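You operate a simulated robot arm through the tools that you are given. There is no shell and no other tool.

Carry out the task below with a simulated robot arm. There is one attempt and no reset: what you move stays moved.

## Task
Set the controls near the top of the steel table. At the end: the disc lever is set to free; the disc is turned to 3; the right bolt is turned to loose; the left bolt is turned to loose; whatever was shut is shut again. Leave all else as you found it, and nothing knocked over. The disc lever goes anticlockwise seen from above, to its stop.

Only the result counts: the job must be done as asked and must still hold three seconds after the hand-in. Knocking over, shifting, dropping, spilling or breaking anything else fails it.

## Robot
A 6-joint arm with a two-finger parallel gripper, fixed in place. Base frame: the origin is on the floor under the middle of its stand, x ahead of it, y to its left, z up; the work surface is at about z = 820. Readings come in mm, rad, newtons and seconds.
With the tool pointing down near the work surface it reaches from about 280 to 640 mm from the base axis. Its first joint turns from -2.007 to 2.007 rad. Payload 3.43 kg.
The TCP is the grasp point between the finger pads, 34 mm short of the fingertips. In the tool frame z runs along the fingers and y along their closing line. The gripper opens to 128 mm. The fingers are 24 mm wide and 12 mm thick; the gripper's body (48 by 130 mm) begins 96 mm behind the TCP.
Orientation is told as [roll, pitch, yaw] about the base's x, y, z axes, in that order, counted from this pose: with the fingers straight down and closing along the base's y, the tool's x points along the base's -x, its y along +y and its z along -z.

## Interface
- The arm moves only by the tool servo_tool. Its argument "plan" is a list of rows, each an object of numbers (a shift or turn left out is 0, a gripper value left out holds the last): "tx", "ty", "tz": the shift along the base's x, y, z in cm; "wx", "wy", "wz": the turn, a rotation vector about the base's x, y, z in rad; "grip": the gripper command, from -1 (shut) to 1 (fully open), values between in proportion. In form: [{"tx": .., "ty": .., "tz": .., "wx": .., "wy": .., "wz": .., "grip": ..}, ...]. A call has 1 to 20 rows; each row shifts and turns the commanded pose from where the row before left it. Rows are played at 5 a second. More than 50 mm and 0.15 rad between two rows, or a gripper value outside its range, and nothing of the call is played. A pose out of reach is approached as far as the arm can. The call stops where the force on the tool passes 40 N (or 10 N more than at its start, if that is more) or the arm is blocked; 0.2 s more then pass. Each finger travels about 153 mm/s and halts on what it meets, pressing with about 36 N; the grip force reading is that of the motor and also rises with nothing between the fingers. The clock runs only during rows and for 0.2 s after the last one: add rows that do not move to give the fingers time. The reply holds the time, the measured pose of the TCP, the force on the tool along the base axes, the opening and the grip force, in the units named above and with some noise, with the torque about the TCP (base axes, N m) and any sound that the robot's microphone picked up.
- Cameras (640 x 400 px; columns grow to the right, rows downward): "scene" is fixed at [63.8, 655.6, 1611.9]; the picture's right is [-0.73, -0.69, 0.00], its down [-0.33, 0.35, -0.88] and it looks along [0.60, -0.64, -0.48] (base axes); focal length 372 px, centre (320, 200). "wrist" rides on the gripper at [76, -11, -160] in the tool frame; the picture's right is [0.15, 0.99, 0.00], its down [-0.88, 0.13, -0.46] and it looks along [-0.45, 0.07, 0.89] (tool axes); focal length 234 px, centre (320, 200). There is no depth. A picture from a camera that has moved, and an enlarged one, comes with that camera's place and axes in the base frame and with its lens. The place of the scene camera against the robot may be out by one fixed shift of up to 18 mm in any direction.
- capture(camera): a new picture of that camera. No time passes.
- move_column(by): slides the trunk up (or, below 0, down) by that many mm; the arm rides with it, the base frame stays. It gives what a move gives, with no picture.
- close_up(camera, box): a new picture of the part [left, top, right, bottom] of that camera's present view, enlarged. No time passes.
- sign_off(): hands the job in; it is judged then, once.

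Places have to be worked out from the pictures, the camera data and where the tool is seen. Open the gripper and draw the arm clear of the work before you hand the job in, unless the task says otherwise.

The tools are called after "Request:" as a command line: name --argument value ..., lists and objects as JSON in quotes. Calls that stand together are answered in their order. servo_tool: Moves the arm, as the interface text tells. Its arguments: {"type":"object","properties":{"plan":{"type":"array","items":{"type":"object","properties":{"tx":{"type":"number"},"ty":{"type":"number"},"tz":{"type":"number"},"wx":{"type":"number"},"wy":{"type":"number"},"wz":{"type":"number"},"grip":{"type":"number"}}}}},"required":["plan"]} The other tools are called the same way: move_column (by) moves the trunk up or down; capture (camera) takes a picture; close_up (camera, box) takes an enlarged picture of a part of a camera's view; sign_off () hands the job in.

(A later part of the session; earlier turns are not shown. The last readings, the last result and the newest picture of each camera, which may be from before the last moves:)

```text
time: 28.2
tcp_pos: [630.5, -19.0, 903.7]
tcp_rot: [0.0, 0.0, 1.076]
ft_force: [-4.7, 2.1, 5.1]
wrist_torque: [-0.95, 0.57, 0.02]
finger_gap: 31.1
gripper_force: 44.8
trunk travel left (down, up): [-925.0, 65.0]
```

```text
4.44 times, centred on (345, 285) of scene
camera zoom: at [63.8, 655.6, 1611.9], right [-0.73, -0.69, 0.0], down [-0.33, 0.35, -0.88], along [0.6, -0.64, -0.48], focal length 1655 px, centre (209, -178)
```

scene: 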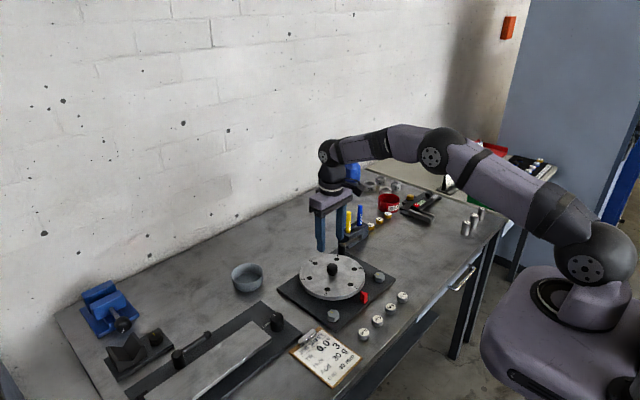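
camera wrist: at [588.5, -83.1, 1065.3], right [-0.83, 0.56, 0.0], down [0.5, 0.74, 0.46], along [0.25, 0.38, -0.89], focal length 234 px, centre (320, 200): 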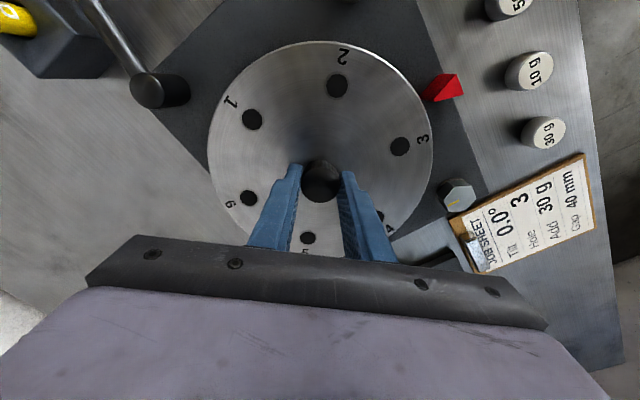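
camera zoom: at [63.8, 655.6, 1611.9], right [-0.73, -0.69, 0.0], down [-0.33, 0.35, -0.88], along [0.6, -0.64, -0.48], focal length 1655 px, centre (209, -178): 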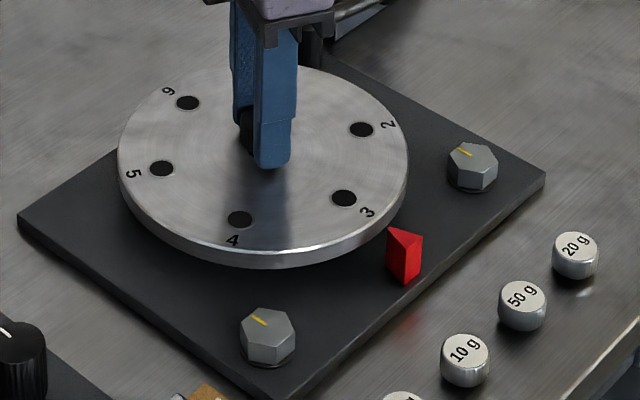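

All hole positions now match the original index positions, with 3 at the pointer. I release the knob, rise, and turn the gripper back to straight while moving over toward the bolts.

Request:
servo_tool --plan '[{"grip": 0.1}, {}, {}, {"tz": 3}, {"tz": 4}, {"tz": 4, "wz": -0.14}, {"wz": -0.14}, {"wz": -0.14}, {"wz": -0.14}, {"wz": -0.14}, {"wz": -0.14}, {"wz": -0.14}, {"wz": -0.096}, {}]'

Request:
close_up --camera "scene" --box '[290, 240, 400, 330]'

Request:
close_up --camera "wrist" --box '[200, 0, 460, 220]'

```text
time: 31.2
tcp_pos: [632.4, -19.3, 1013.5]
tcp_rot: [0.002, 0.002, -0.004]
ft_force: [-0.2, 0.0, 0.6]
wrist_torque: [0.01, 0.01, 0.0]
finger_gap: 70.4
gripper_force: 0.1
trunk travel left (down, up): [-925.0, 65.0]
```

```text
4.44 times, centred on (345, 285) of scene
camera zoom: at [63.8, 655.6, 1611.9], right [-0.73, -0.69, 0.0], down [-0.33, 0.35, -0.88], along [0.6, -0.64, -0.48], focal length 1655 px, centre (209, -178)
```

zoom: 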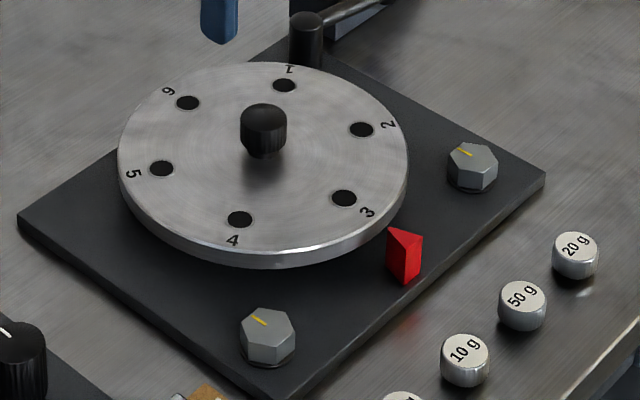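

```text
1.82 times, centred on (330, 110) of wrist
camera zoom: at [556.3, -30.3, 1175.1], right [-0.14, 0.99, 0.0], down [0.88, 0.13, 0.46], along [0.45, 0.07, -0.89], focal length 426 px, centre (302, 364)
```

zoom: 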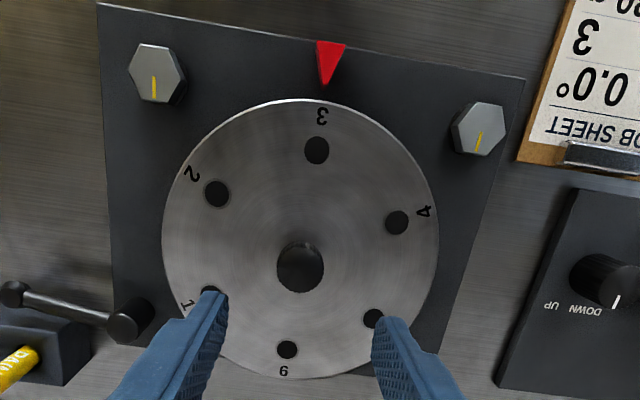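

3 is at the pointer after release and the lever is still at its stop. Next I move back to view the bolt at y≈-127 squarely before gripping it.

Request:
servo_tool --plan '[{"tx": -3.6, "ty": -2.1}, {"tx": -3.6, "ty": -2.1}, {"tx": -3.6, "ty": -2.1}, {"tx": -3.6, "ty": -2.1}, {"tx": -3.6, "ty": -2.1}, {}]'

Request:
capture --camera "wrist"

Request:
close_up --camera "wrist" --box '[260, 150, 360, 220]'

```text
time: 32.6
tcp_pos: [449.9, -123.9, 1012.9]
tcp_rot: [0.0, 0.0, -0.001]
ft_force: [-0.3, 0.3, 0.7]
wrist_torque: [-0.02, 0.02, 0.01]
finger_gap: 70.2
gripper_force: 0.1
trunk travel left (down, up): [-925.0, 65.0]
```

```text
taken
camera wrist: at [374.6, -136.0, 1174.0], right [-0.14, 0.99, 0.0], down [0.88, 0.13, 0.46], along [0.45, 0.07, -0.89], focal length 234 px, centre (320, 200)
```

wrist: 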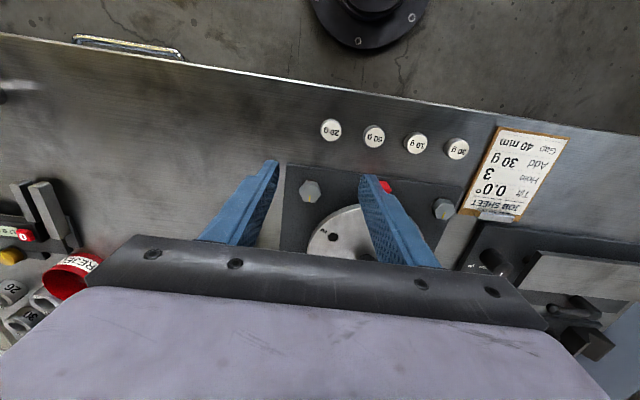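

```text
5.71 times, centred on (310, 185) of wrist
camera zoom: at [374.6, -136.0, 1174.0], right [-0.14, 0.99, 0.0], down [0.88, 0.13, 0.46], along [0.45, 0.07, -0.89], focal length 1338 px, centre (377, 286)
```

zoom: 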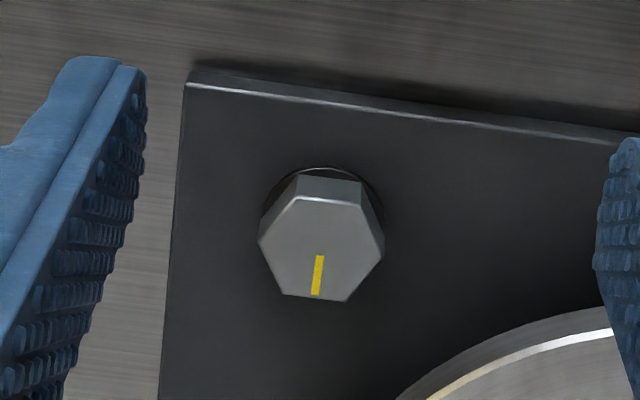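

The bolt centre is about (530.5, -127.5), head roughly 30 mm across flats with flats facing ±x. I rotate the gripper -90° to close along x across those flats, and move above it.

Request:
servo_tool --plan '[{"tx": 1.0, "ty": -0.04, "wz": -0.1428, "grip": -0.22}, {"tx": 1.0, "ty": -0.04, "wz": -0.1428}, {"tx": 1.0, "ty": -0.04, "wz": -0.1428}, {"tx": 1.0, "ty": -0.04, "wz": -0.1428}, {"tx": 1.0, "ty": -0.04, "wz": -0.1428}, {"tx": 1.0, "ty": -0.04, "wz": -0.1428}, {"tx": 1.0, "ty": -0.04, "wz": -0.1428}, {"tx": 1.06, "ty": -0.08, "wz": -0.1428}, {"wz": -0.1428}, {"wz": -0.1428}, {"wz": -0.1428}, {"tz": -4}, {"tz": -4}, {}]'

Request:
capture --camera "wrist"

Request:
close_up --camera "scene" --box '[320, 230, 440, 310]'

```text
time: 35.6
tcp_pos: [532.0, -126.4, 933.2]
tcp_rot: [0.001, 0.0, -1.573]
ft_force: [0.1, 0.0, 0.2]
wrist_torque: [0.01, 0.02, -0.01]
finger_gap: 50.1
gripper_force: 0.1
trunk travel left (down, up): [-925.0, 65.0]
```

```text
taken
camera wrist: at [521.2, -51.8, 1093.7], right [0.99, 0.14, 0.0], down [0.13, -0.88, 0.46], along [0.07, -0.45, -0.89], focal length 234 px, centre (320, 200)
```

wrist: 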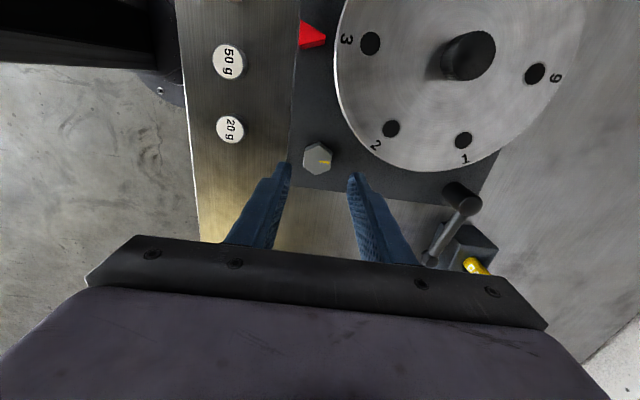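

```text
5.00 times, centred on (380, 270) of scene
camera zoom: at [63.8, 655.6, 1611.9], right [-0.73, -0.69, 0.0], down [-0.33, 0.35, -0.88], along [0.6, -0.64, -0.48], focal length 1862 px, centre (20, -150)
```

zoom: 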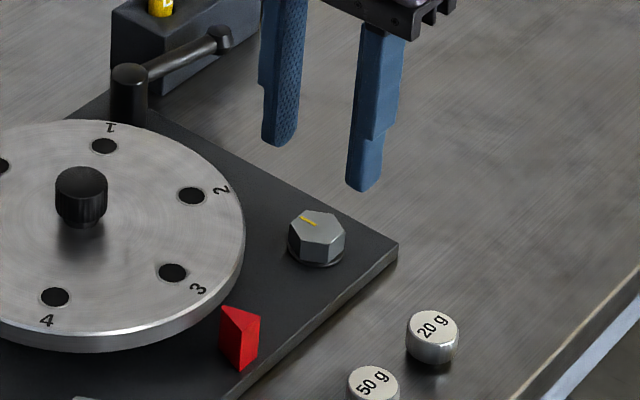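

The bolt lies centred below the fingers. I descend to just around the head, slowing near the plate.

Request:
servo_tool --plan '[{"tz": -2}, {"tz": -2}, {"tz": -1}, {"tz": -0.5}, {"tz": -0.4}, {}]'

Request:
close_up --camera "scene" --box '[340, 240, 420, 300]'

Request:
close_up --camera "wrist" --box '[240, 100, 400, 260]'

```text
time: 37.0
tcp_pos: [534.8, -126.8, 874.6]
tcp_rot: [0.0, 0.0, -1.573]
ft_force: [0.5, 0.0, -0.2]
wrist_torque: [-0.02, 0.01, 0.0]
finger_gap: 49.7
gripper_force: 0.1
trunk travel left (down, up): [-925.0, 65.0]
```

```text
6.67 times, centred on (380, 270) of scene
camera zoom: at [63.8, 655.6, 1611.9], right [-0.73, -0.69, 0.0], down [-0.33, 0.35, -0.88], along [0.6, -0.64, -0.48], focal length 2482 px, centre (-80, -267)
```

zoom: 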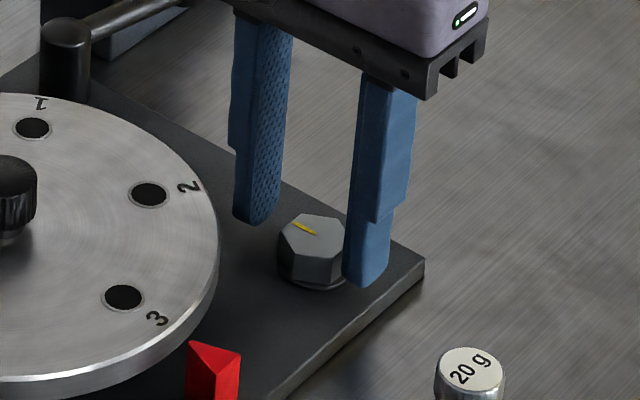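

```text
2.50 times, centred on (320, 180) of wrist
camera zoom: at [522.5, -52.1, 1036.1], right [0.99, 0.15, 0.0], down [0.13, -0.88, 0.46], along [0.07, -0.45, -0.89], focal length 585 px, centre (320, 250)
```

zoom: 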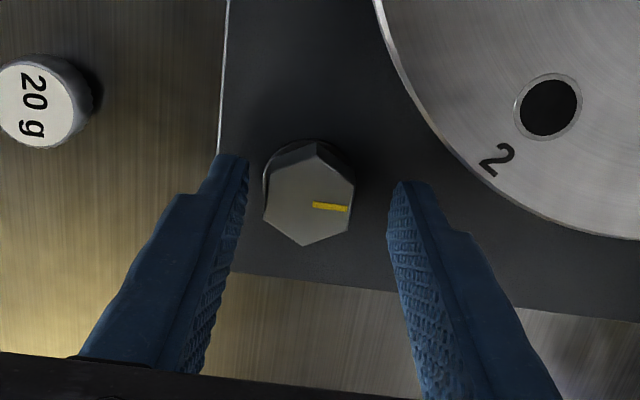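

The head sits slightly to the -x side between the fingers, so I shift 3 mm, lower 4 mm and close on the flats.

Request:
servo_tool --plan '[{"tx": -0.3}, {"tz": -0.25}, {"tz": -0.2}, {}, {"grip": -1}, {}, {}, {}]'

Request:
close_up --camera "scene" --box '[340, 240, 420, 300]'

Request:
close_up --camera "wrist" --box '[240, 100, 400, 260]'

```text
time: 38.8
tcp_pos: [528.6, -128.5, 870.9]
tcp_rot: [-0.002, 0.001, -1.573]
ft_force: [-0.2, 0.4, -0.1]
wrist_torque: [-0.04, 0.05, 0.12]
finger_gap: 29.9
gripper_force: 45.5
trunk travel left (down, up): [-925.0, 65.0]
```

```text
6.67 times, centred on (380, 270) of scene
camera zoom: at [63.8, 655.6, 1611.9], right [-0.73, -0.69, 0.0], down [-0.33, 0.35, -0.88], along [0.6, -0.64, -0.48], focal length 2482 px, centre (-80, -267)
```

zoom: 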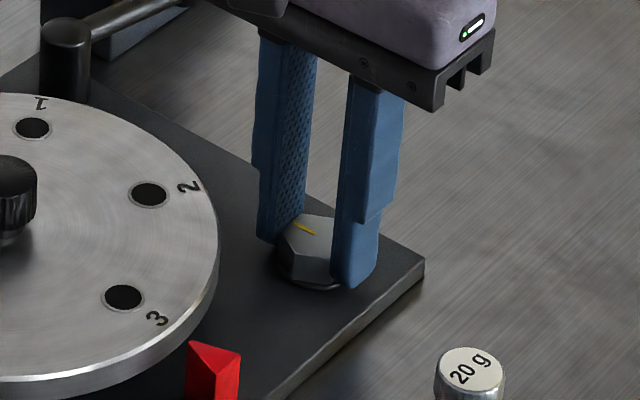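

```text
2.50 times, centred on (320, 180) of wrist
camera zoom: at [518.7, -52.5, 1031.7], right [0.99, 0.15, 0.0], down [0.13, -0.88, 0.46], along [0.07, -0.45, -0.89], focal length 585 px, centre (320, 250)
```

zoom: 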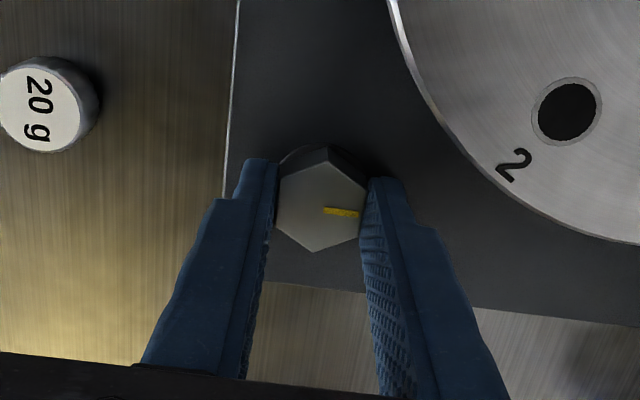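

The head is gripped flat-to-flat (gap 29.9 mm) with no side load. I begin turning anticlockwise in small steps and watch torque and sound.

Request:
servo_tool --plan '[{"wz": 0.08}, {"wz": 0.08}, {"wz": 0.08}, {"wz": 0.08}, {}]'

Request:
close_up --camera "scene" --box '[340, 240, 420, 300]'

Request:
close_up --camera "wrist" --box '[240, 100, 400, 260]'

```text
time: 40.0
tcp_pos: [529.4, -127.0, 871.5]
tcp_rot: [0.0, 0.0, -1.25]
ft_force: [0.7, -3.9, 0.5]
wrist_torque: [0.08, 0.05, 0.02]
finger_gap: 29.6
gripper_force: 44.8
trunk travel left (down, up): [-925.0, 65.0]
```

```text
6.67 times, centred on (380, 270) of scene
camera zoom: at [63.8, 655.6, 1611.9], right [-0.73, -0.69, 0.0], down [-0.33, 0.35, -0.88], along [0.6, -0.64, -0.48], focal length 2482 px, centre (-80, -267)
```

zoom: 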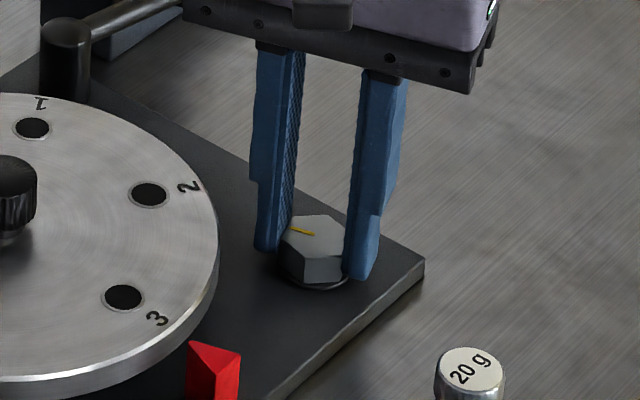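

```text
2.50 times, centred on (320, 180) of wrist
camera zoom: at [495.2, -59.9, 1031.7], right [0.89, 0.45, 0.0], down [0.4, -0.79, 0.46], along [0.21, -0.41, -0.89], focal length 585 px, centre (320, 250)
```

zoom: 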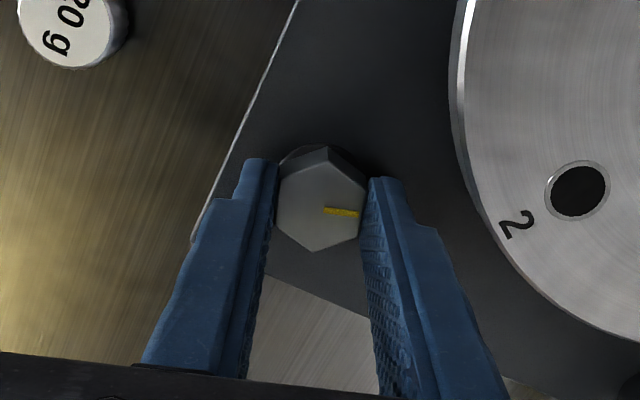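

The bolt turns with the gripper anticlockwise, almost without torque. I keep turning and watch for a stop.

Request:
servo_tool --plan '[{"wz": 0.08}, {"wz": 0.08}, {"wz": 0.08}, {"wz": 0.08}, {"wz": 0.08}, {"wz": 0.08}, {}]'

Request:
close_up --camera "wrist" --box '[240, 100, 400, 260]'

```text
time: 41.6
tcp_pos: [529.5, -126.8, 870.6]
tcp_rot: [-0.001, -0.001, -0.771]
ft_force: [-0.1, -8.9, 0.9]
wrist_torque: [-0.4, 0.01, -0.01]
finger_gap: 29.5
gripper_force: 45.7
trunk travel left (down, up): [-925.0, 65.0]
```

```text
2.50 times, centred on (320, 180) of wrist
camera zoom: at [467.4, -83.7, 1031.7], right [0.58, 0.81, 0.0], down [0.72, -0.52, 0.46], along [0.37, -0.27, -0.89], focal length 585 px, centre (320, 250)
```

zoom: 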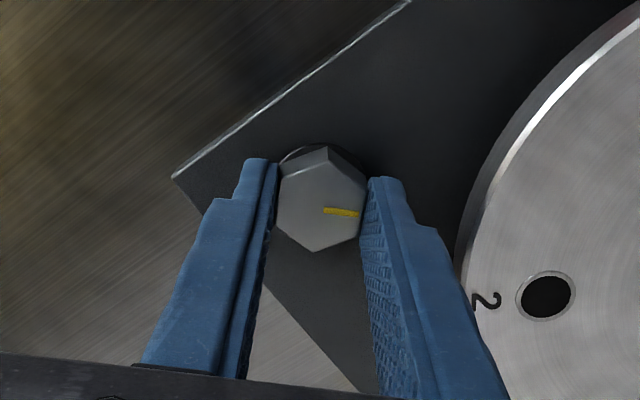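

The bolt still follows without torque. I relieve the small -y side load and continue.

Request:
servo_tool --plan '[{"ty": -0.2}, {"wz": 0.08}, {"wz": 0.08}, {"wz": 0.08}, {"wz": 0.08}, {"wz": 0.08}, {"wz": 0.08}, {}]'

Request:
close_up --camera "wrist" --box '[240, 100, 400, 260]'

Request:
close_up --camera "scene" --box '[340, 240, 420, 300]'

```text
time: 43.4
tcp_pos: [529.9, -127.0, 870.4]
tcp_rot: [-0.002, -0.001, -0.293]
ft_force: [5.9, 8.2, 9.7]
wrist_torque: [0.73, 0.96, 0.01]
finger_gap: 29.8
gripper_force: 45.2
trunk travel left (down, up): [-925.0, 65.0]
```

```text
2.50 times, centred on (320, 180) of wrist
camera zoom: at [453.6, -117.4, 1031.6], right [0.14, 0.99, 0.0], down [0.88, -0.13, 0.46], along [0.45, -0.07, -0.89], focal length 585 px, centre (320, 250)
```

zoom: 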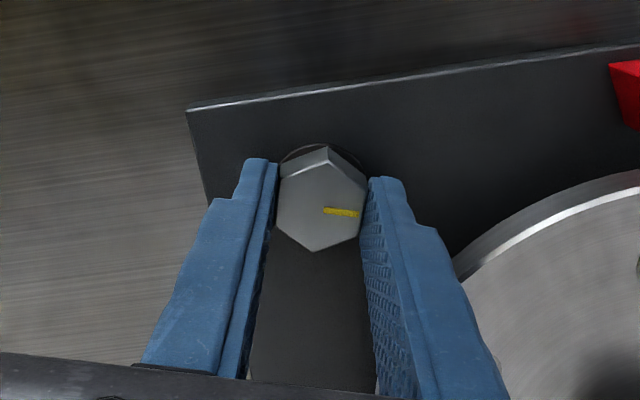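

```text
6.67 times, centred on (380, 270) of scene
camera zoom: at [63.8, 655.6, 1611.9], right [-0.73, -0.69, 0.0], down [-0.33, 0.35, -0.88], along [0.6, -0.64, -0.48], focal length 2482 px, centre (-80, -267)
```

zoom: 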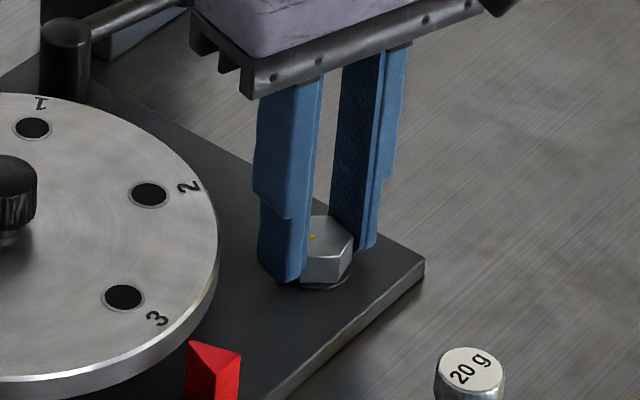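

Turned about 73° so far, still free, with small side loads. I relieve them and continue past 90°.

Request:
servo_tool --plan '[{"tx": 0.1, "ty": 0.15}, {"wz": 0.07}, {"wz": 0.07}, {"wz": 0.07}, {"wz": 0.07}, {"wz": 0.07}, {}]'

Request:
close_up --camera "wrist" --box '[240, 100, 400, 260]'

Request:
close_up --camera "scene" --box '[340, 240, 420, 300]'

```text
time: 45.0
tcp_pos: [529.9, -127.0, 871.6]
tcp_rot: [-0.001, 0.001, 0.057]
ft_force: [-4.7, -6.4, 4.7]
wrist_torque: [-0.53, 0.56, 0.0]
finger_gap: 29.9
gripper_force: 45.4
trunk travel left (down, up): [-925.0, 65.0]
```

```text
2.50 times, centred on (320, 180) of wrist
camera zoom: at [454.7, -144.4, 1031.7], right [-0.2, 0.98, 0.0], down [0.87, 0.18, 0.46], along [0.45, 0.09, -0.89], focal length 585 px, centre (320, 250)
```

zoom: 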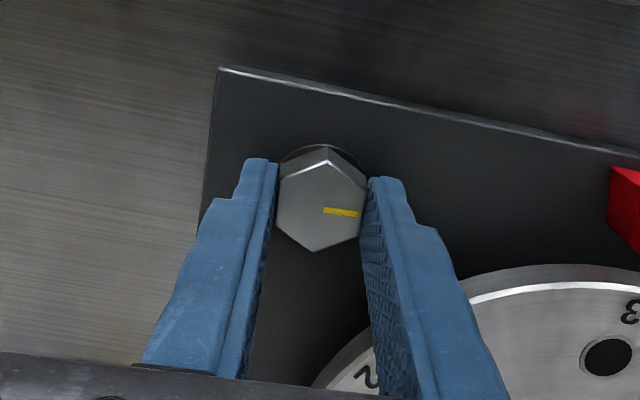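

```text
6.67 times, centred on (380, 270) of scene
camera zoom: at [63.8, 655.6, 1611.9], right [-0.73, -0.69, 0.0], down [-0.33, 0.35, -0.88], along [0.6, -0.64, -0.48], focal length 2482 px, centre (-80, -267)
```

zoom: 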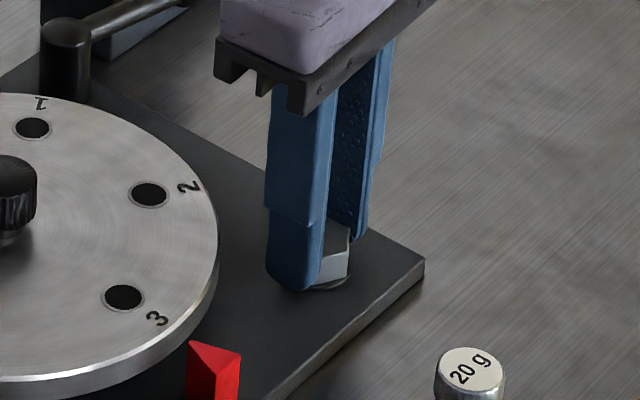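

93° turned with no stop yet and no torque. I go on anticlockwise, checking the mark against the fingers for slip.

Request:
servo_tool --plan '[{"tx": -0.08, "ty": -0.1}, {"wz": 0.07}, {"wz": 0.07}, {"wz": 0.07}, {"wz": 0.07}, {"wz": 0.07}, {"wz": 0.07}, {}]'

Request:
close_up --camera "wrist" --box '[240, 100, 400, 260]'

```text
time: 46.8
tcp_pos: [529.8, -128.2, 871.0]
tcp_rot: [-0.001, -0.002, 0.476]
ft_force: [-1.5, 1.9, -5.9]
wrist_torque: [0.57, -1.23, -0.03]
finger_gap: 30.0
gripper_force: 44.6
trunk travel left (down, up): [-925.0, 65.0]
```

```text
2.50 times, centred on (320, 180) of wrist
camera zoom: at [467.4, -173.7, 1031.6], right [-0.58, 0.81, 0.0], down [0.72, 0.52, 0.46], along [0.37, 0.27, -0.89], focal length 585 px, centre (320, 250)
```

zoom: 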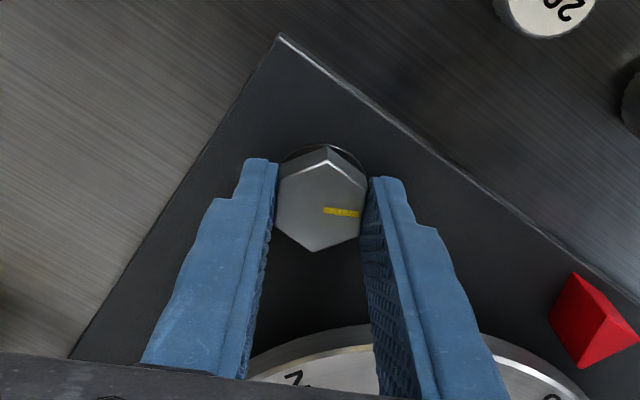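

117° and still moving with the gripper. I keep going.

Request:
servo_tool --plan '[{"wz": 0.07}, {"wz": 0.07}, {"wz": 0.07}, {"wz": 0.07}, {"wz": 0.07}, {"wz": 0.07}, {}]'

Request:
close_up --camera "wrist" --box '[240, 100, 400, 260]'

```text
time: 48.4
tcp_pos: [529.9, -128.9, 871.0]
tcp_rot: [-0.001, -0.001, 0.898]
ft_force: [-2.1, 2.3, 0.4]
wrist_torque: [0.18, 0.57, 0.02]
finger_gap: 29.8
gripper_force: 44.9
trunk travel left (down, up): [-925.0, 65.0]
```

```text
2.50 times, centred on (320, 180) of wrist
camera zoom: at [491.4, -195.2, 1031.7], right [-0.86, 0.5, 0.0], down [0.45, 0.77, 0.46], along [0.23, 0.39, -0.89], focal length 585 px, centre (320, 250)
```

zoom: 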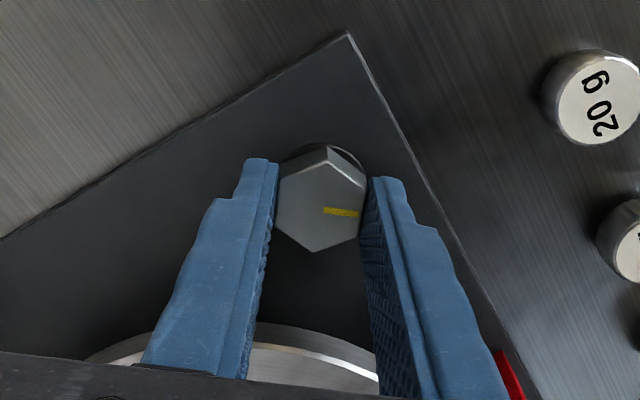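

141° and still free. I continue to half a turn.

Request:
servo_tool --plan '[{"wz": 0.07}, {"wz": 0.07}, {"wz": 0.07}, {"wz": 0.07}, {"wz": 0.07}, {"wz": 0.07}, {"wz": 0.07}, {"wz": 0.07}, {"wz": 0.07}, {}]'

Request:
close_up --camera "wrist" --box '[240, 100, 400, 260]'

Request:
close_up --camera "scene" --box '[340, 240, 420, 300]'

```text
time: 50.6
tcp_pos: [529.1, -128.0, 871.7]
tcp_rot: [0.0, -0.002, 1.527]
ft_force: [-2.8, 3.5, -2.7]
wrist_torque: [-0.34, 0.06, 0.03]
finger_gap: 30.0
gripper_force: 45.8
trunk travel left (down, up): [-925.0, 65.0]
```

```text
2.50 times, centred on (320, 180) of wrist
camera zoom: at [537.9, -205.3, 1031.6], right [-0.99, -0.1, 0.0], down [-0.09, 0.89, 0.46], along [-0.05, 0.45, -0.89], focal length 585 px, centre (320, 250)
```

zoom: 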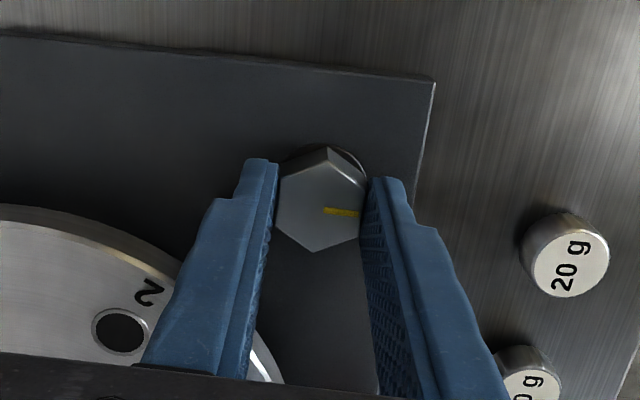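

```text
6.67 times, centred on (380, 270) of scene
camera zoom: at [63.8, 655.6, 1611.9], right [-0.73, -0.69, 0.0], down [-0.33, 0.35, -0.88], along [0.6, -0.64, -0.48], focal length 2482 px, centre (-80, -267)
```

zoom: 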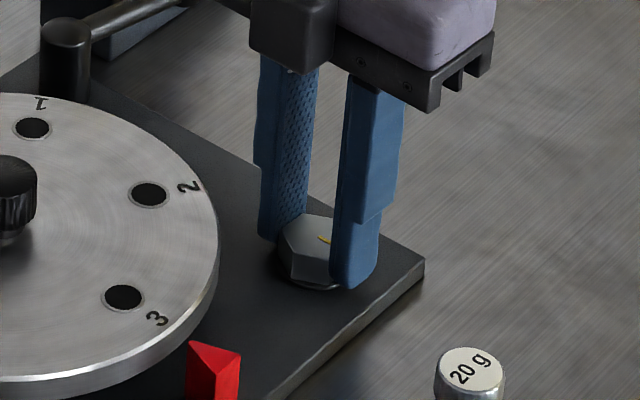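

178° turned, still no stop. I continue in the same grip while checking that the reported yaw follows.

Request:
servo_tool --plan '[{"wz": 0.08}, {"wz": 0.08}, {"wz": 0.08}, {"wz": 0.08}, {"wz": 0.08}, {"wz": 0.08}, {}]'

Request:
close_up --camera "wrist" --box '[240, 100, 400, 260]'

```text
time: 52.2
tcp_pos: [529.3, -128.3, 870.9]
tcp_rot: [-0.001, 0.0, 2.005]
ft_force: [-1.0, -1.2, -5.7]
wrist_torque: [0.12, 0.0, -1.3]
finger_gap: 30.8
gripper_force: 44.8
trunk travel left (down, up): [-925.0, 65.0]
```

```text
2.50 times, centred on (320, 180) of wrist
camera zoom: at [572.5, -193.9, 1031.8], right [-0.84, -0.55, 0.0], down [-0.49, 0.74, 0.46], along [-0.25, 0.38, -0.89], focal length 585 px, centre (320, 250)
```

zoom: 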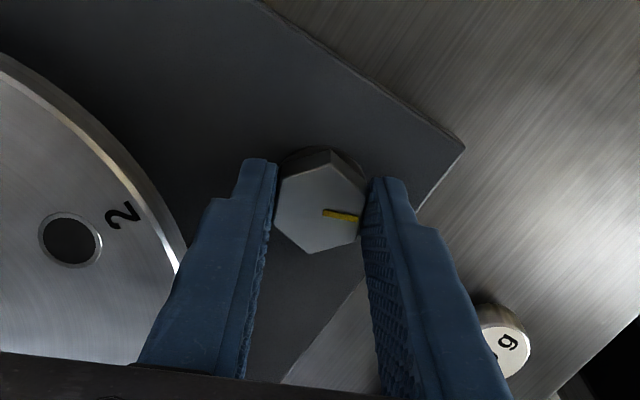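

A torque of -1.3 N m has appeared and the head has rocked slightly in the grip, which suggests the stop. I add one tiny step to confirm.

Request:
servo_tool --plan '[{"wz": 0.05}, {}]'

Request:
close_up --camera "wrist" --box '[240, 100, 400, 260]'

```text
time: 52.8
tcp_pos: [531.3, -129.6, 870.0]
tcp_rot: [-0.001, 0.0, 2.055]
ft_force: [0.7, -1.1, -3.8]
wrist_torque: [-0.06, 0.45, -1.1]
finger_gap: 31.5
gripper_force: 45.5
trunk travel left (down, up): [-925.0, 65.0]
```

```text
2.50 times, centred on (320, 180) of wrist
camera zoom: at [575.6, -191.2, 1031.8], right [-0.81, -0.59, 0.0], down [-0.53, 0.72, 0.46], along [-0.27, 0.37, -0.89], focal length 585 px, centre (320, 250)
```

zoom: 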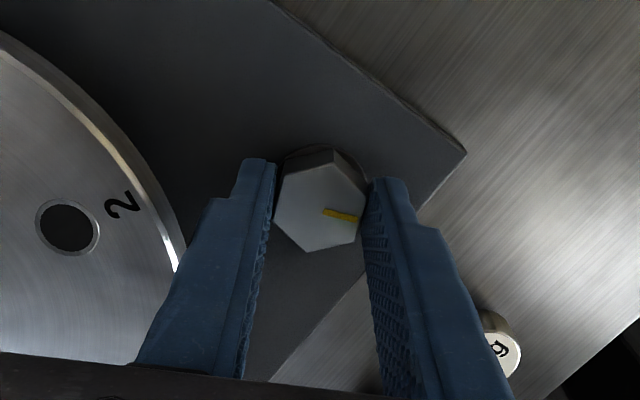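

The gap widens as the hex rocks in the fingers, so the bolt is at its anticlockwise stop (about 200° turned). I relieve the twist, open, rise, and begin unwinding the gripper.

Request:
servo_tool --plan '[{"wz": -0.08}, {"grip": -0.22}, {}, {}, {"tz": 4}, {"tz": 4}, {"tz": 4}, {"wz": -0.145}, {"wz": -0.145}, {"wz": -0.145}, {"wz": -0.145}, {"wz": -0.145}, {"wz": -0.145}, {"wz": -0.145}, {"wz": -0.145}, {"wz": -0.145}, {"wz": -0.145}, {"wz": -0.145}, {}]'

Request:
close_up --camera "scene" --box '[290, 220, 420, 320]'

Request:
capture --camera "wrist"

```text
time: 56.8
tcp_pos: [531.1, -127.5, 990.2]
tcp_rot: [-0.001, -0.001, 0.38]
ft_force: [0.4, -0.1, 0.5]
wrist_torque: [-0.02, 0.03, 0.02]
finger_gap: 50.1
gripper_force: 0.0
trunk travel left (down, up): [-925.0, 65.0]
```

```text
4.00 times, centred on (355, 270) of scene
camera zoom: at [63.8, 655.6, 1611.9], right [-0.73, -0.69, 0.0], down [-0.33, 0.35, -0.88], along [0.6, -0.64, -0.48], focal length 1490 px, centre (180, -80)
```

zoom: 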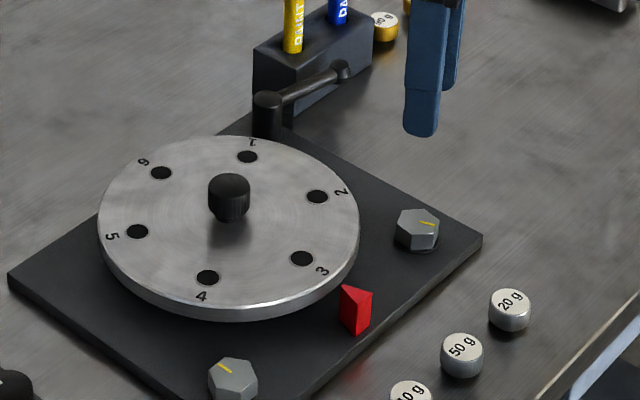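

```text
taken
camera wrist: at [463.5, -167.0, 1151.1], right [-0.5, 0.86, 0.0], down [0.77, 0.45, 0.46], along [0.39, 0.23, -0.89], focal length 234 px, centre (320, 200)
```

wrist: 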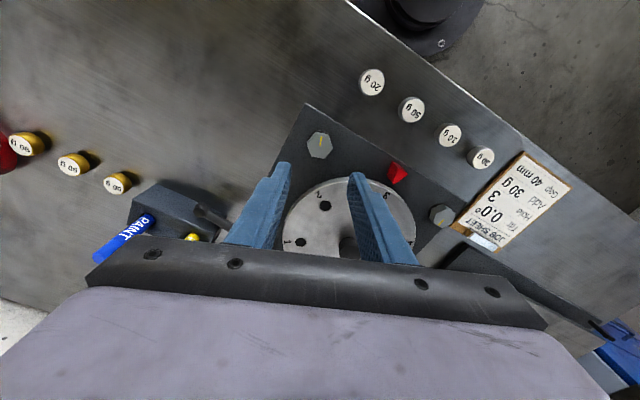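

The first bolt holds at its new position. I now move over the other bolt near (528, 87) while unwinding the gripper to -90°.

Request:
servo_tool --plan '[{"tx": -0.02, "ty": 1.53, "wz": -0.1394}, {"tx": -0.02, "ty": 1.53, "wz": -0.1394}, {"tx": -0.02, "ty": 1.53, "wz": -0.1394}, {"tx": -0.02, "ty": 1.53, "wz": -0.1394}, {"tx": -0.02, "ty": 1.53, "wz": -0.1394}, {"tx": -0.02, "ty": 1.53, "wz": -0.1394}, {"tx": -0.02, "ty": 1.53, "wz": -0.1394}, {"tx": -0.02, "ty": 1.53, "wz": -0.1394}, {"tx": -0.02, "ty": 1.53, "wz": -0.1394}, {"tx": -0.02, "ty": 1.53, "wz": -0.1394}, {"tx": -0.02, "ty": 1.53, "wz": -0.1394}, {"tx": -0.02, "ty": 1.53, "wz": -0.1394}, {"ty": 1.53, "wz": -0.1394}, {"ty": 1.53, "wz": -0.1394}, {}]'

Request:
capture --camera "wrist"

Request:
close_up --camera "wrist" --box '[240, 80, 400, 200]'

Request:
close_up --camera "scene" --box '[270, 210, 400, 340]'

```text
time: 60.0
tcp_pos: [526.1, 83.5, 991.0]
tcp_rot: [-0.001, 0.0, -1.573]
ft_force: [0.6, 1.0, -0.5]
wrist_torque: [0.0, 0.03, 0.01]
finger_gap: 49.8
gripper_force: 0.1
trunk travel left (down, up): [-925.0, 65.0]
```

```text
taken
camera wrist: at [515.2, 160.1, 1151.1], right [0.99, 0.14, 0.0], down [0.13, -0.88, 0.46], along [0.07, -0.45, -0.89], focal length 234 px, centre (320, 200)
```

wrist: 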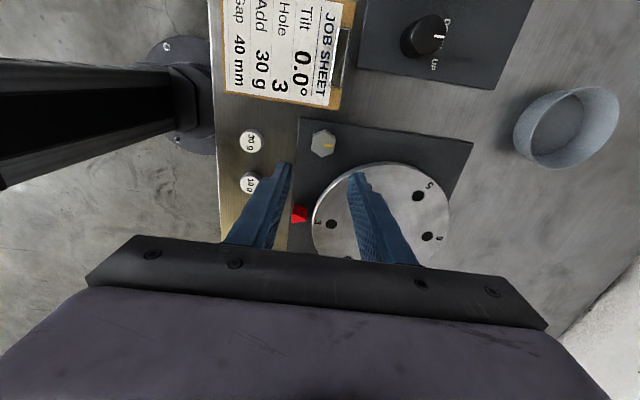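

```text
3.33 times, centred on (320, 140) of wrist
camera zoom: at [515.2, 160.1, 1151.1], right [0.99, 0.14, 0.0], down [0.13, -0.88, 0.46], along [0.07, -0.45, -0.89], focal length 781 px, centre (320, 400)
```

zoom: 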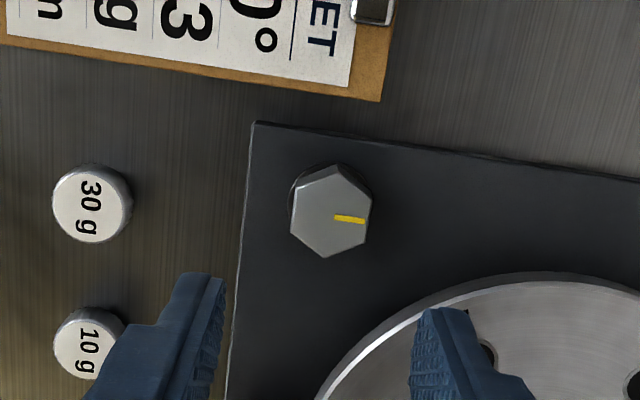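

```text
3.08 times, centred on (335, 275) of scene
camera zoom: at [63.8, 655.6, 1611.9], right [-0.73, -0.69, 0.0], down [-0.33, 0.35, -0.88], along [0.6, -0.64, -0.48], focal length 1146 px, centre (274, -31)
```

zoom: 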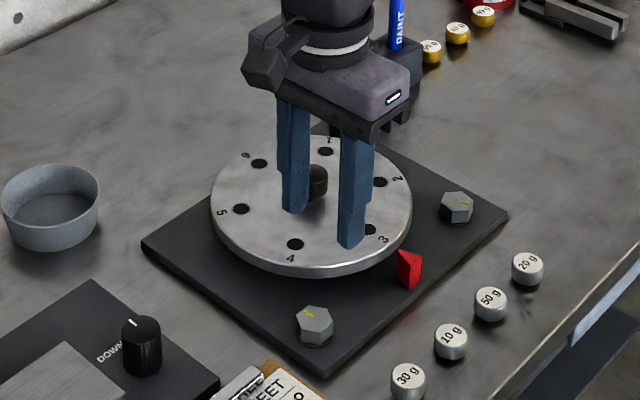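

The second bolt is at about (530, 86.5) with its mark along +x like the first one had. I centre over it and descend part way to check.

Request:
servo_tool --plan '[{"tx": 0.36, "ty": 0.3}, {"tz": -3}, {"tz": -3}, {"tz": -2.5}, {"tz": -1.5}, {}]'

Request:
close_up --camera "wrist" --box '[240, 100, 400, 260]'

Request:
close_up --camera "scene" --box '[290, 260, 390, 340]'

```text
time: 61.4
tcp_pos: [531.1, 89.8, 890.8]
tcp_rot: [-0.001, 0.002, -1.574]
ft_force: [0.5, -0.1, -0.5]
wrist_torque: [0.04, 0.01, -0.01]
finger_gap: 50.0
gripper_force: 0.0
trunk travel left (down, up): [-925.0, 65.0]
```

```text
2.50 times, centred on (320, 180) of wrist
camera zoom: at [520.5, 163.8, 1051.5], right [0.99, 0.15, 0.0], down [0.13, -0.88, 0.46], along [0.07, -0.45, -0.89], focal length 585 px, centre (320, 250)
```

zoom: 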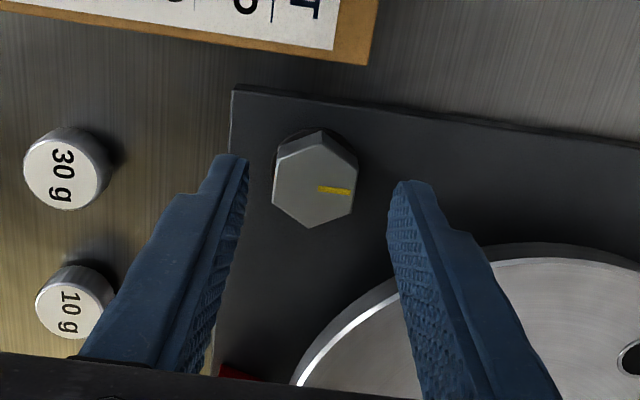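

```text
5.00 times, centred on (340, 300) of scene
camera zoom: at [63.8, 655.6, 1611.9], right [-0.73, -0.69, 0.0], down [-0.33, 0.35, -0.88], along [0.6, -0.64, -0.48], focal length 1862 px, centre (220, -300)
```

zoom: 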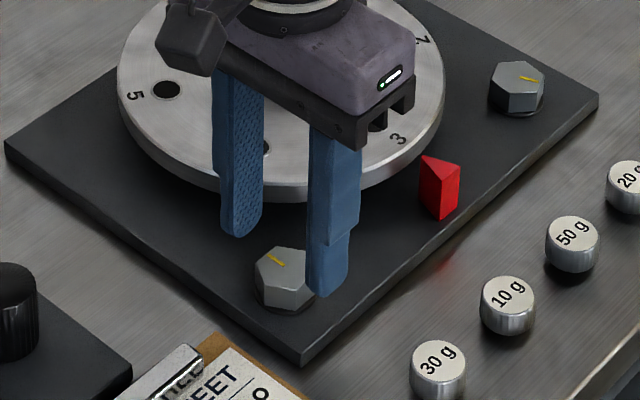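

The head sits a little to the -x side of centre, so I shift 2 mm, descend to grip height and close.

Request:
servo_tool --plan '[{"tx": -0.2}, {"tz": -1}, {"tz": -0.6}, {"tz": -0.4}, {}, {"grip": -1}, {}, {}, {}]'

Request:
close_up --camera "wrist" --box '[240, 100, 400, 260]'

Request:
close_up --camera "scene" --box '[290, 260, 390, 340]'

```text
time: 63.4
tcp_pos: [530.0, 88.2, 870.6]
tcp_rot: [0.001, 0.0, -1.573]
ft_force: [4.0, 0.2, -0.8]
wrist_torque: [0.03, -0.4, 0.03]
finger_gap: 29.9
gripper_force: 44.7
trunk travel left (down, up): [-925.0, 65.0]
```

```text
2.50 times, centred on (320, 180) of wrist
camera zoom: at [518.5, 164.1, 1031.6], right [0.99, 0.15, 0.0], down [0.13, -0.88, 0.46], along [0.07, -0.45, -0.89], focal length 585 px, centre (320, 250)
```

zoom: 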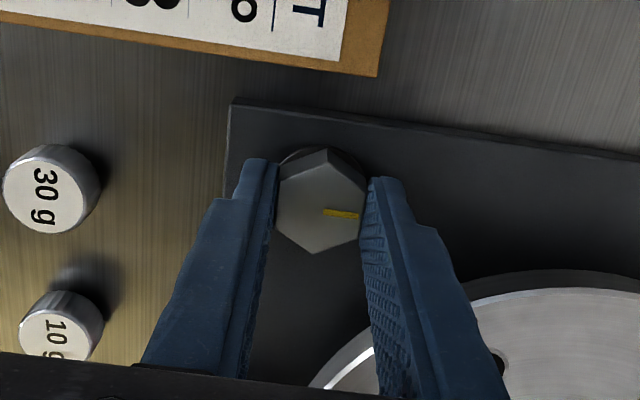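

```text
5.00 times, centred on (340, 300) of scene
camera zoom: at [63.8, 655.6, 1611.9], right [-0.73, -0.69, 0.0], down [-0.33, 0.35, -0.88], along [0.6, -0.64, -0.48], focal length 1862 px, centre (220, -300)
```

zoom: 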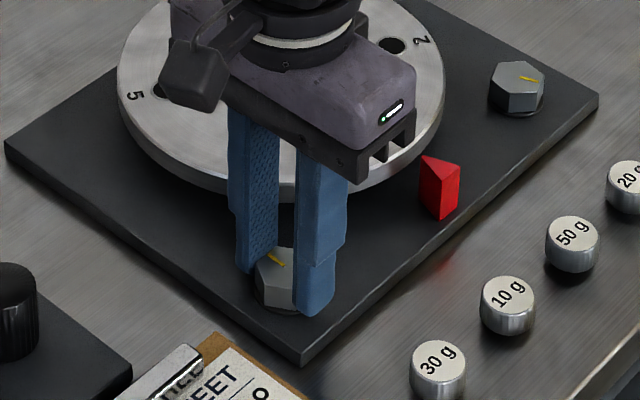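

Gripped cleanly on the flats as with the first bolt. I turn anticlockwise, first a moderate amount.

Request:
servo_tool --plan '[{"tx": 0.05}, {"wz": 0.08}, {"wz": 0.08}, {"wz": 0.08}, {"wz": 0.08}, {"wz": 0.08}, {"wz": 0.08}, {"wz": 0.08}, {"wz": 0.08}, {}]'

Request:
close_up --camera "wrist" --box '[240, 100, 400, 260]'

```text
time: 65.6
tcp_pos: [529.7, 88.9, 871.7]
tcp_rot: [-0.001, 0.0, -0.929]
ft_force: [-1.8, 1.2, 3.0]
wrist_torque: [-0.39, 0.27, 0.02]
finger_gap: 29.9
gripper_force: 44.7
trunk travel left (down, up): [-925.0, 65.0]
```

```text
2.50 times, centred on (320, 180) of wrist
camera zoom: at [475.2, 142.3, 1031.6], right [0.71, 0.71, 0.0], down [0.63, -0.63, 0.46], along [0.32, -0.32, -0.89], focal length 585 px, centre (320, 250)
```

zoom: 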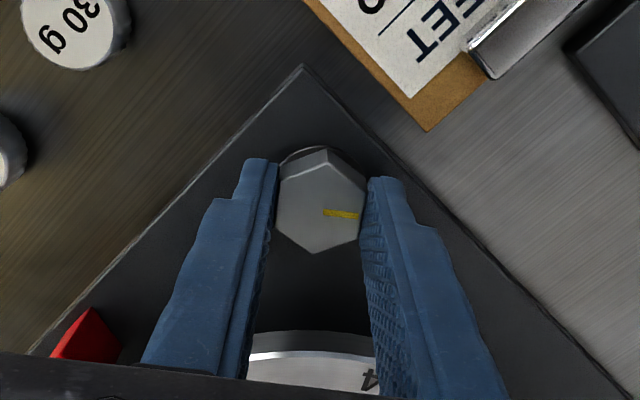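

The bolt follows freely. I continue anticlockwise.

Request:
servo_tool --plan '[{"wz": 0.08}, {"wz": 0.08}, {"wz": 0.08}, {"wz": 0.08}, {"wz": 0.08}, {"wz": 0.08}, {"wz": 0.08}, {"wz": 0.08}, {}]'

Request:
close_up --camera "wrist" --box '[240, 100, 400, 260]'

```text
time: 67.6
tcp_pos: [529.4, 88.0, 870.2]
tcp_rot: [0.001, 0.0, -0.292]
ft_force: [-6.7, -0.7, -4.6]
wrist_torque: [-0.22, -0.92, 0.01]
finger_gap: 29.7
gripper_force: 45.2
trunk travel left (down, up): [-925.0, 65.0]
```

```text
2.50 times, centred on (320, 180) of wrist
camera zoom: at [453.2, 98.7, 1031.6], right [0.14, 0.99, 0.0], down [0.88, -0.13, 0.46], along [0.45, -0.07, -0.89], focal length 585 px, centre (320, 250)
```

zoom: 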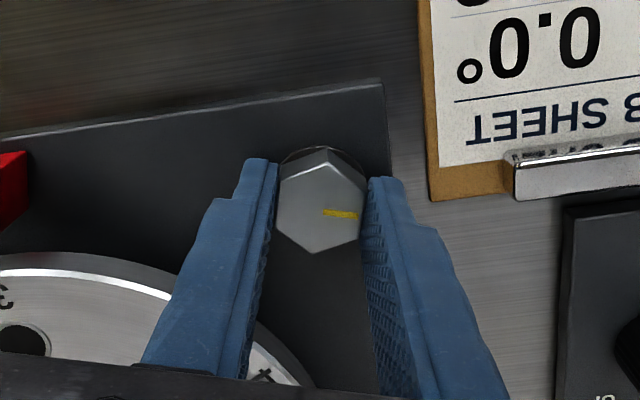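

Still free, with a small -x side load that I relieve while continuing.

Request:
servo_tool --plan '[{"tx": -0.1}, {"wz": 0.08}, {"wz": 0.08}, {"wz": 0.08}, {"wz": 0.08}, {"wz": 0.08}, {"wz": 0.08}, {"wz": 0.08}, {"wz": 0.08}, {"wz": 0.08}, {}]'

Request:
close_up --camera "wrist" --box '[240, 100, 400, 260]'

```text
time: 70.0
tcp_pos: [529.1, 87.4, 871.0]
tcp_rot: [0.001, -0.002, 0.427]
ft_force: [2.8, -10.3, 2.7]
wrist_torque: [-0.81, 1.18, -0.01]
finger_gap: 29.6
gripper_force: 45.0
trunk travel left (down, up): [-925.0, 65.0]
```

```text
2.50 times, centred on (320, 180) of wrist
camera zoom: at [464.6, 45.1, 1031.5], right [-0.54, 0.84, 0.0], down [0.75, 0.48, 0.46], along [0.38, 0.25, -0.89], focal length 585 px, centre (320, 250)
```

zoom: 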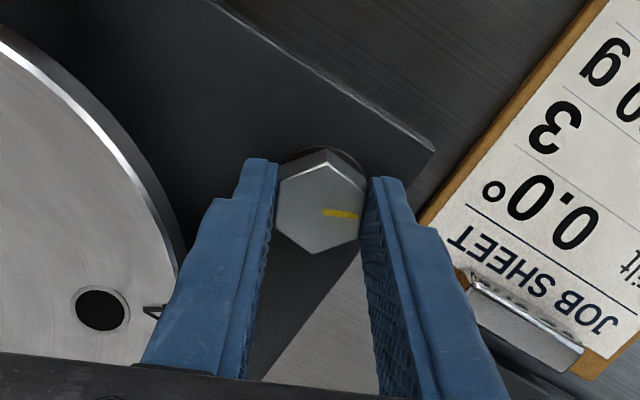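

115° turned; I relieve the -y side load and continue.

Request:
servo_tool --plan '[{"ty": -0.2}, {"wz": 0.08}, {"wz": 0.08}, {"wz": 0.08}, {"wz": 0.08}, {"wz": 0.08}, {"wz": 0.08}, {"wz": 0.08}, {"wz": 0.08}, {}]'

Request:
close_up --camera "wrist" --box '[240, 100, 400, 260]'

```text
time: 72.2
tcp_pos: [529.0, 87.2, 870.9]
tcp_rot: [-0.001, -0.001, 1.069]
ft_force: [4.2, 5.7, -6.0]
wrist_torque: [1.31, -0.79, 0.01]
finger_gap: 29.8
gripper_force: 44.9
trunk travel left (down, up): [-925.0, 65.0]
```

```text
2.50 times, centred on (320, 180) of wrist
camera zoom: at [502.6, 14.6, 1031.6], right [-0.94, 0.35, 0.0], down [0.31, 0.83, 0.46], along [0.16, 0.43, -0.89], focal length 585 px, centre (320, 250)
```

zoom: 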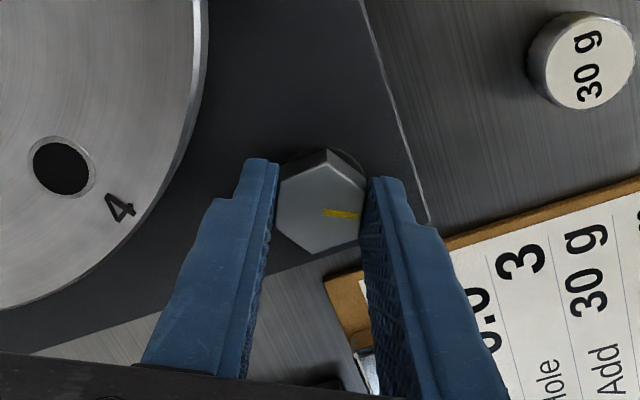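

152° turned without slip. I continue.

Request:
servo_tool --plan '[{"tx": 0.08, "ty": 0.08}, {"wz": 0.08}, {"wz": 0.08}, {"wz": 0.08}, {"wz": 0.08}, {"wz": 0.08}, {"wz": 0.08}, {"wz": 0.08}, {}]'

Request:
close_up --camera "wrist" --box '[240, 100, 400, 260]'

```text
time: 74.2
tcp_pos: [530.4, 87.3, 871.4]
tcp_rot: [0.0, -0.001, 1.626]
ft_force: [5.9, -6.0, -0.2]
wrist_torque: [-1.46, -0.02, -0.01]
finger_gap: 29.7
gripper_force: 44.7
trunk travel left (down, up): [-925.0, 65.0]
```

```text
2.50 times, centred on (320, 180) of wrist
camera zoom: at [545.4, 11.2, 1031.6], right [-0.98, -0.2, 0.0], down [-0.18, 0.87, 0.46], along [-0.09, 0.45, -0.89], focal length 585 px, centre (320, 250)
```

zoom: 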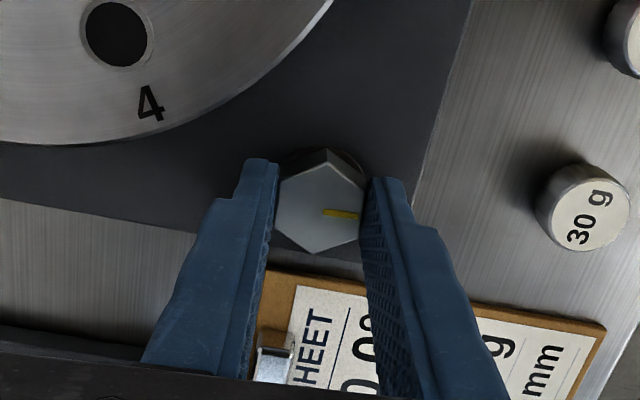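

Half a turn done; the first bolt's stop came at about 200°, so I go on in smaller portions and watch the z torque.

Request:
servo_tool --plan '[{"wz": 0.07}, {"wz": 0.07}, {"wz": 0.07}, {"wz": 0.07}, {"wz": 0.05}, {}]'

Request:
close_up --camera "wrist" --box '[240, 100, 400, 260]'

```text
time: 75.6
tcp_pos: [530.1, 87.7, 871.4]
tcp_rot: [0.0, -0.003, 1.953]
ft_force: [7.7, -3.2, -1.5]
wrist_torque: [0.71, 0.02, -1.21]
finger_gap: 30.1
gripper_force: 44.6
trunk travel left (down, up): [-925.0, 65.0]
```

```text
2.50 times, centred on (320, 180) of wrist
camera zoom: at [568.9, 20.1, 1031.5], right [-0.86, -0.51, 0.0], down [-0.45, 0.77, 0.46], along [-0.23, 0.4, -0.89], focal length 585 px, centre (320, 250)
```

zoom: 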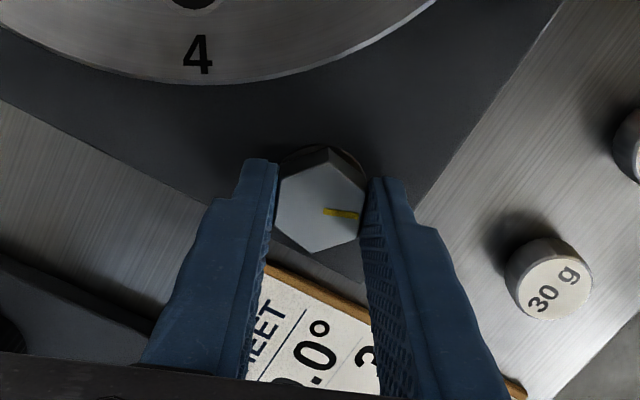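

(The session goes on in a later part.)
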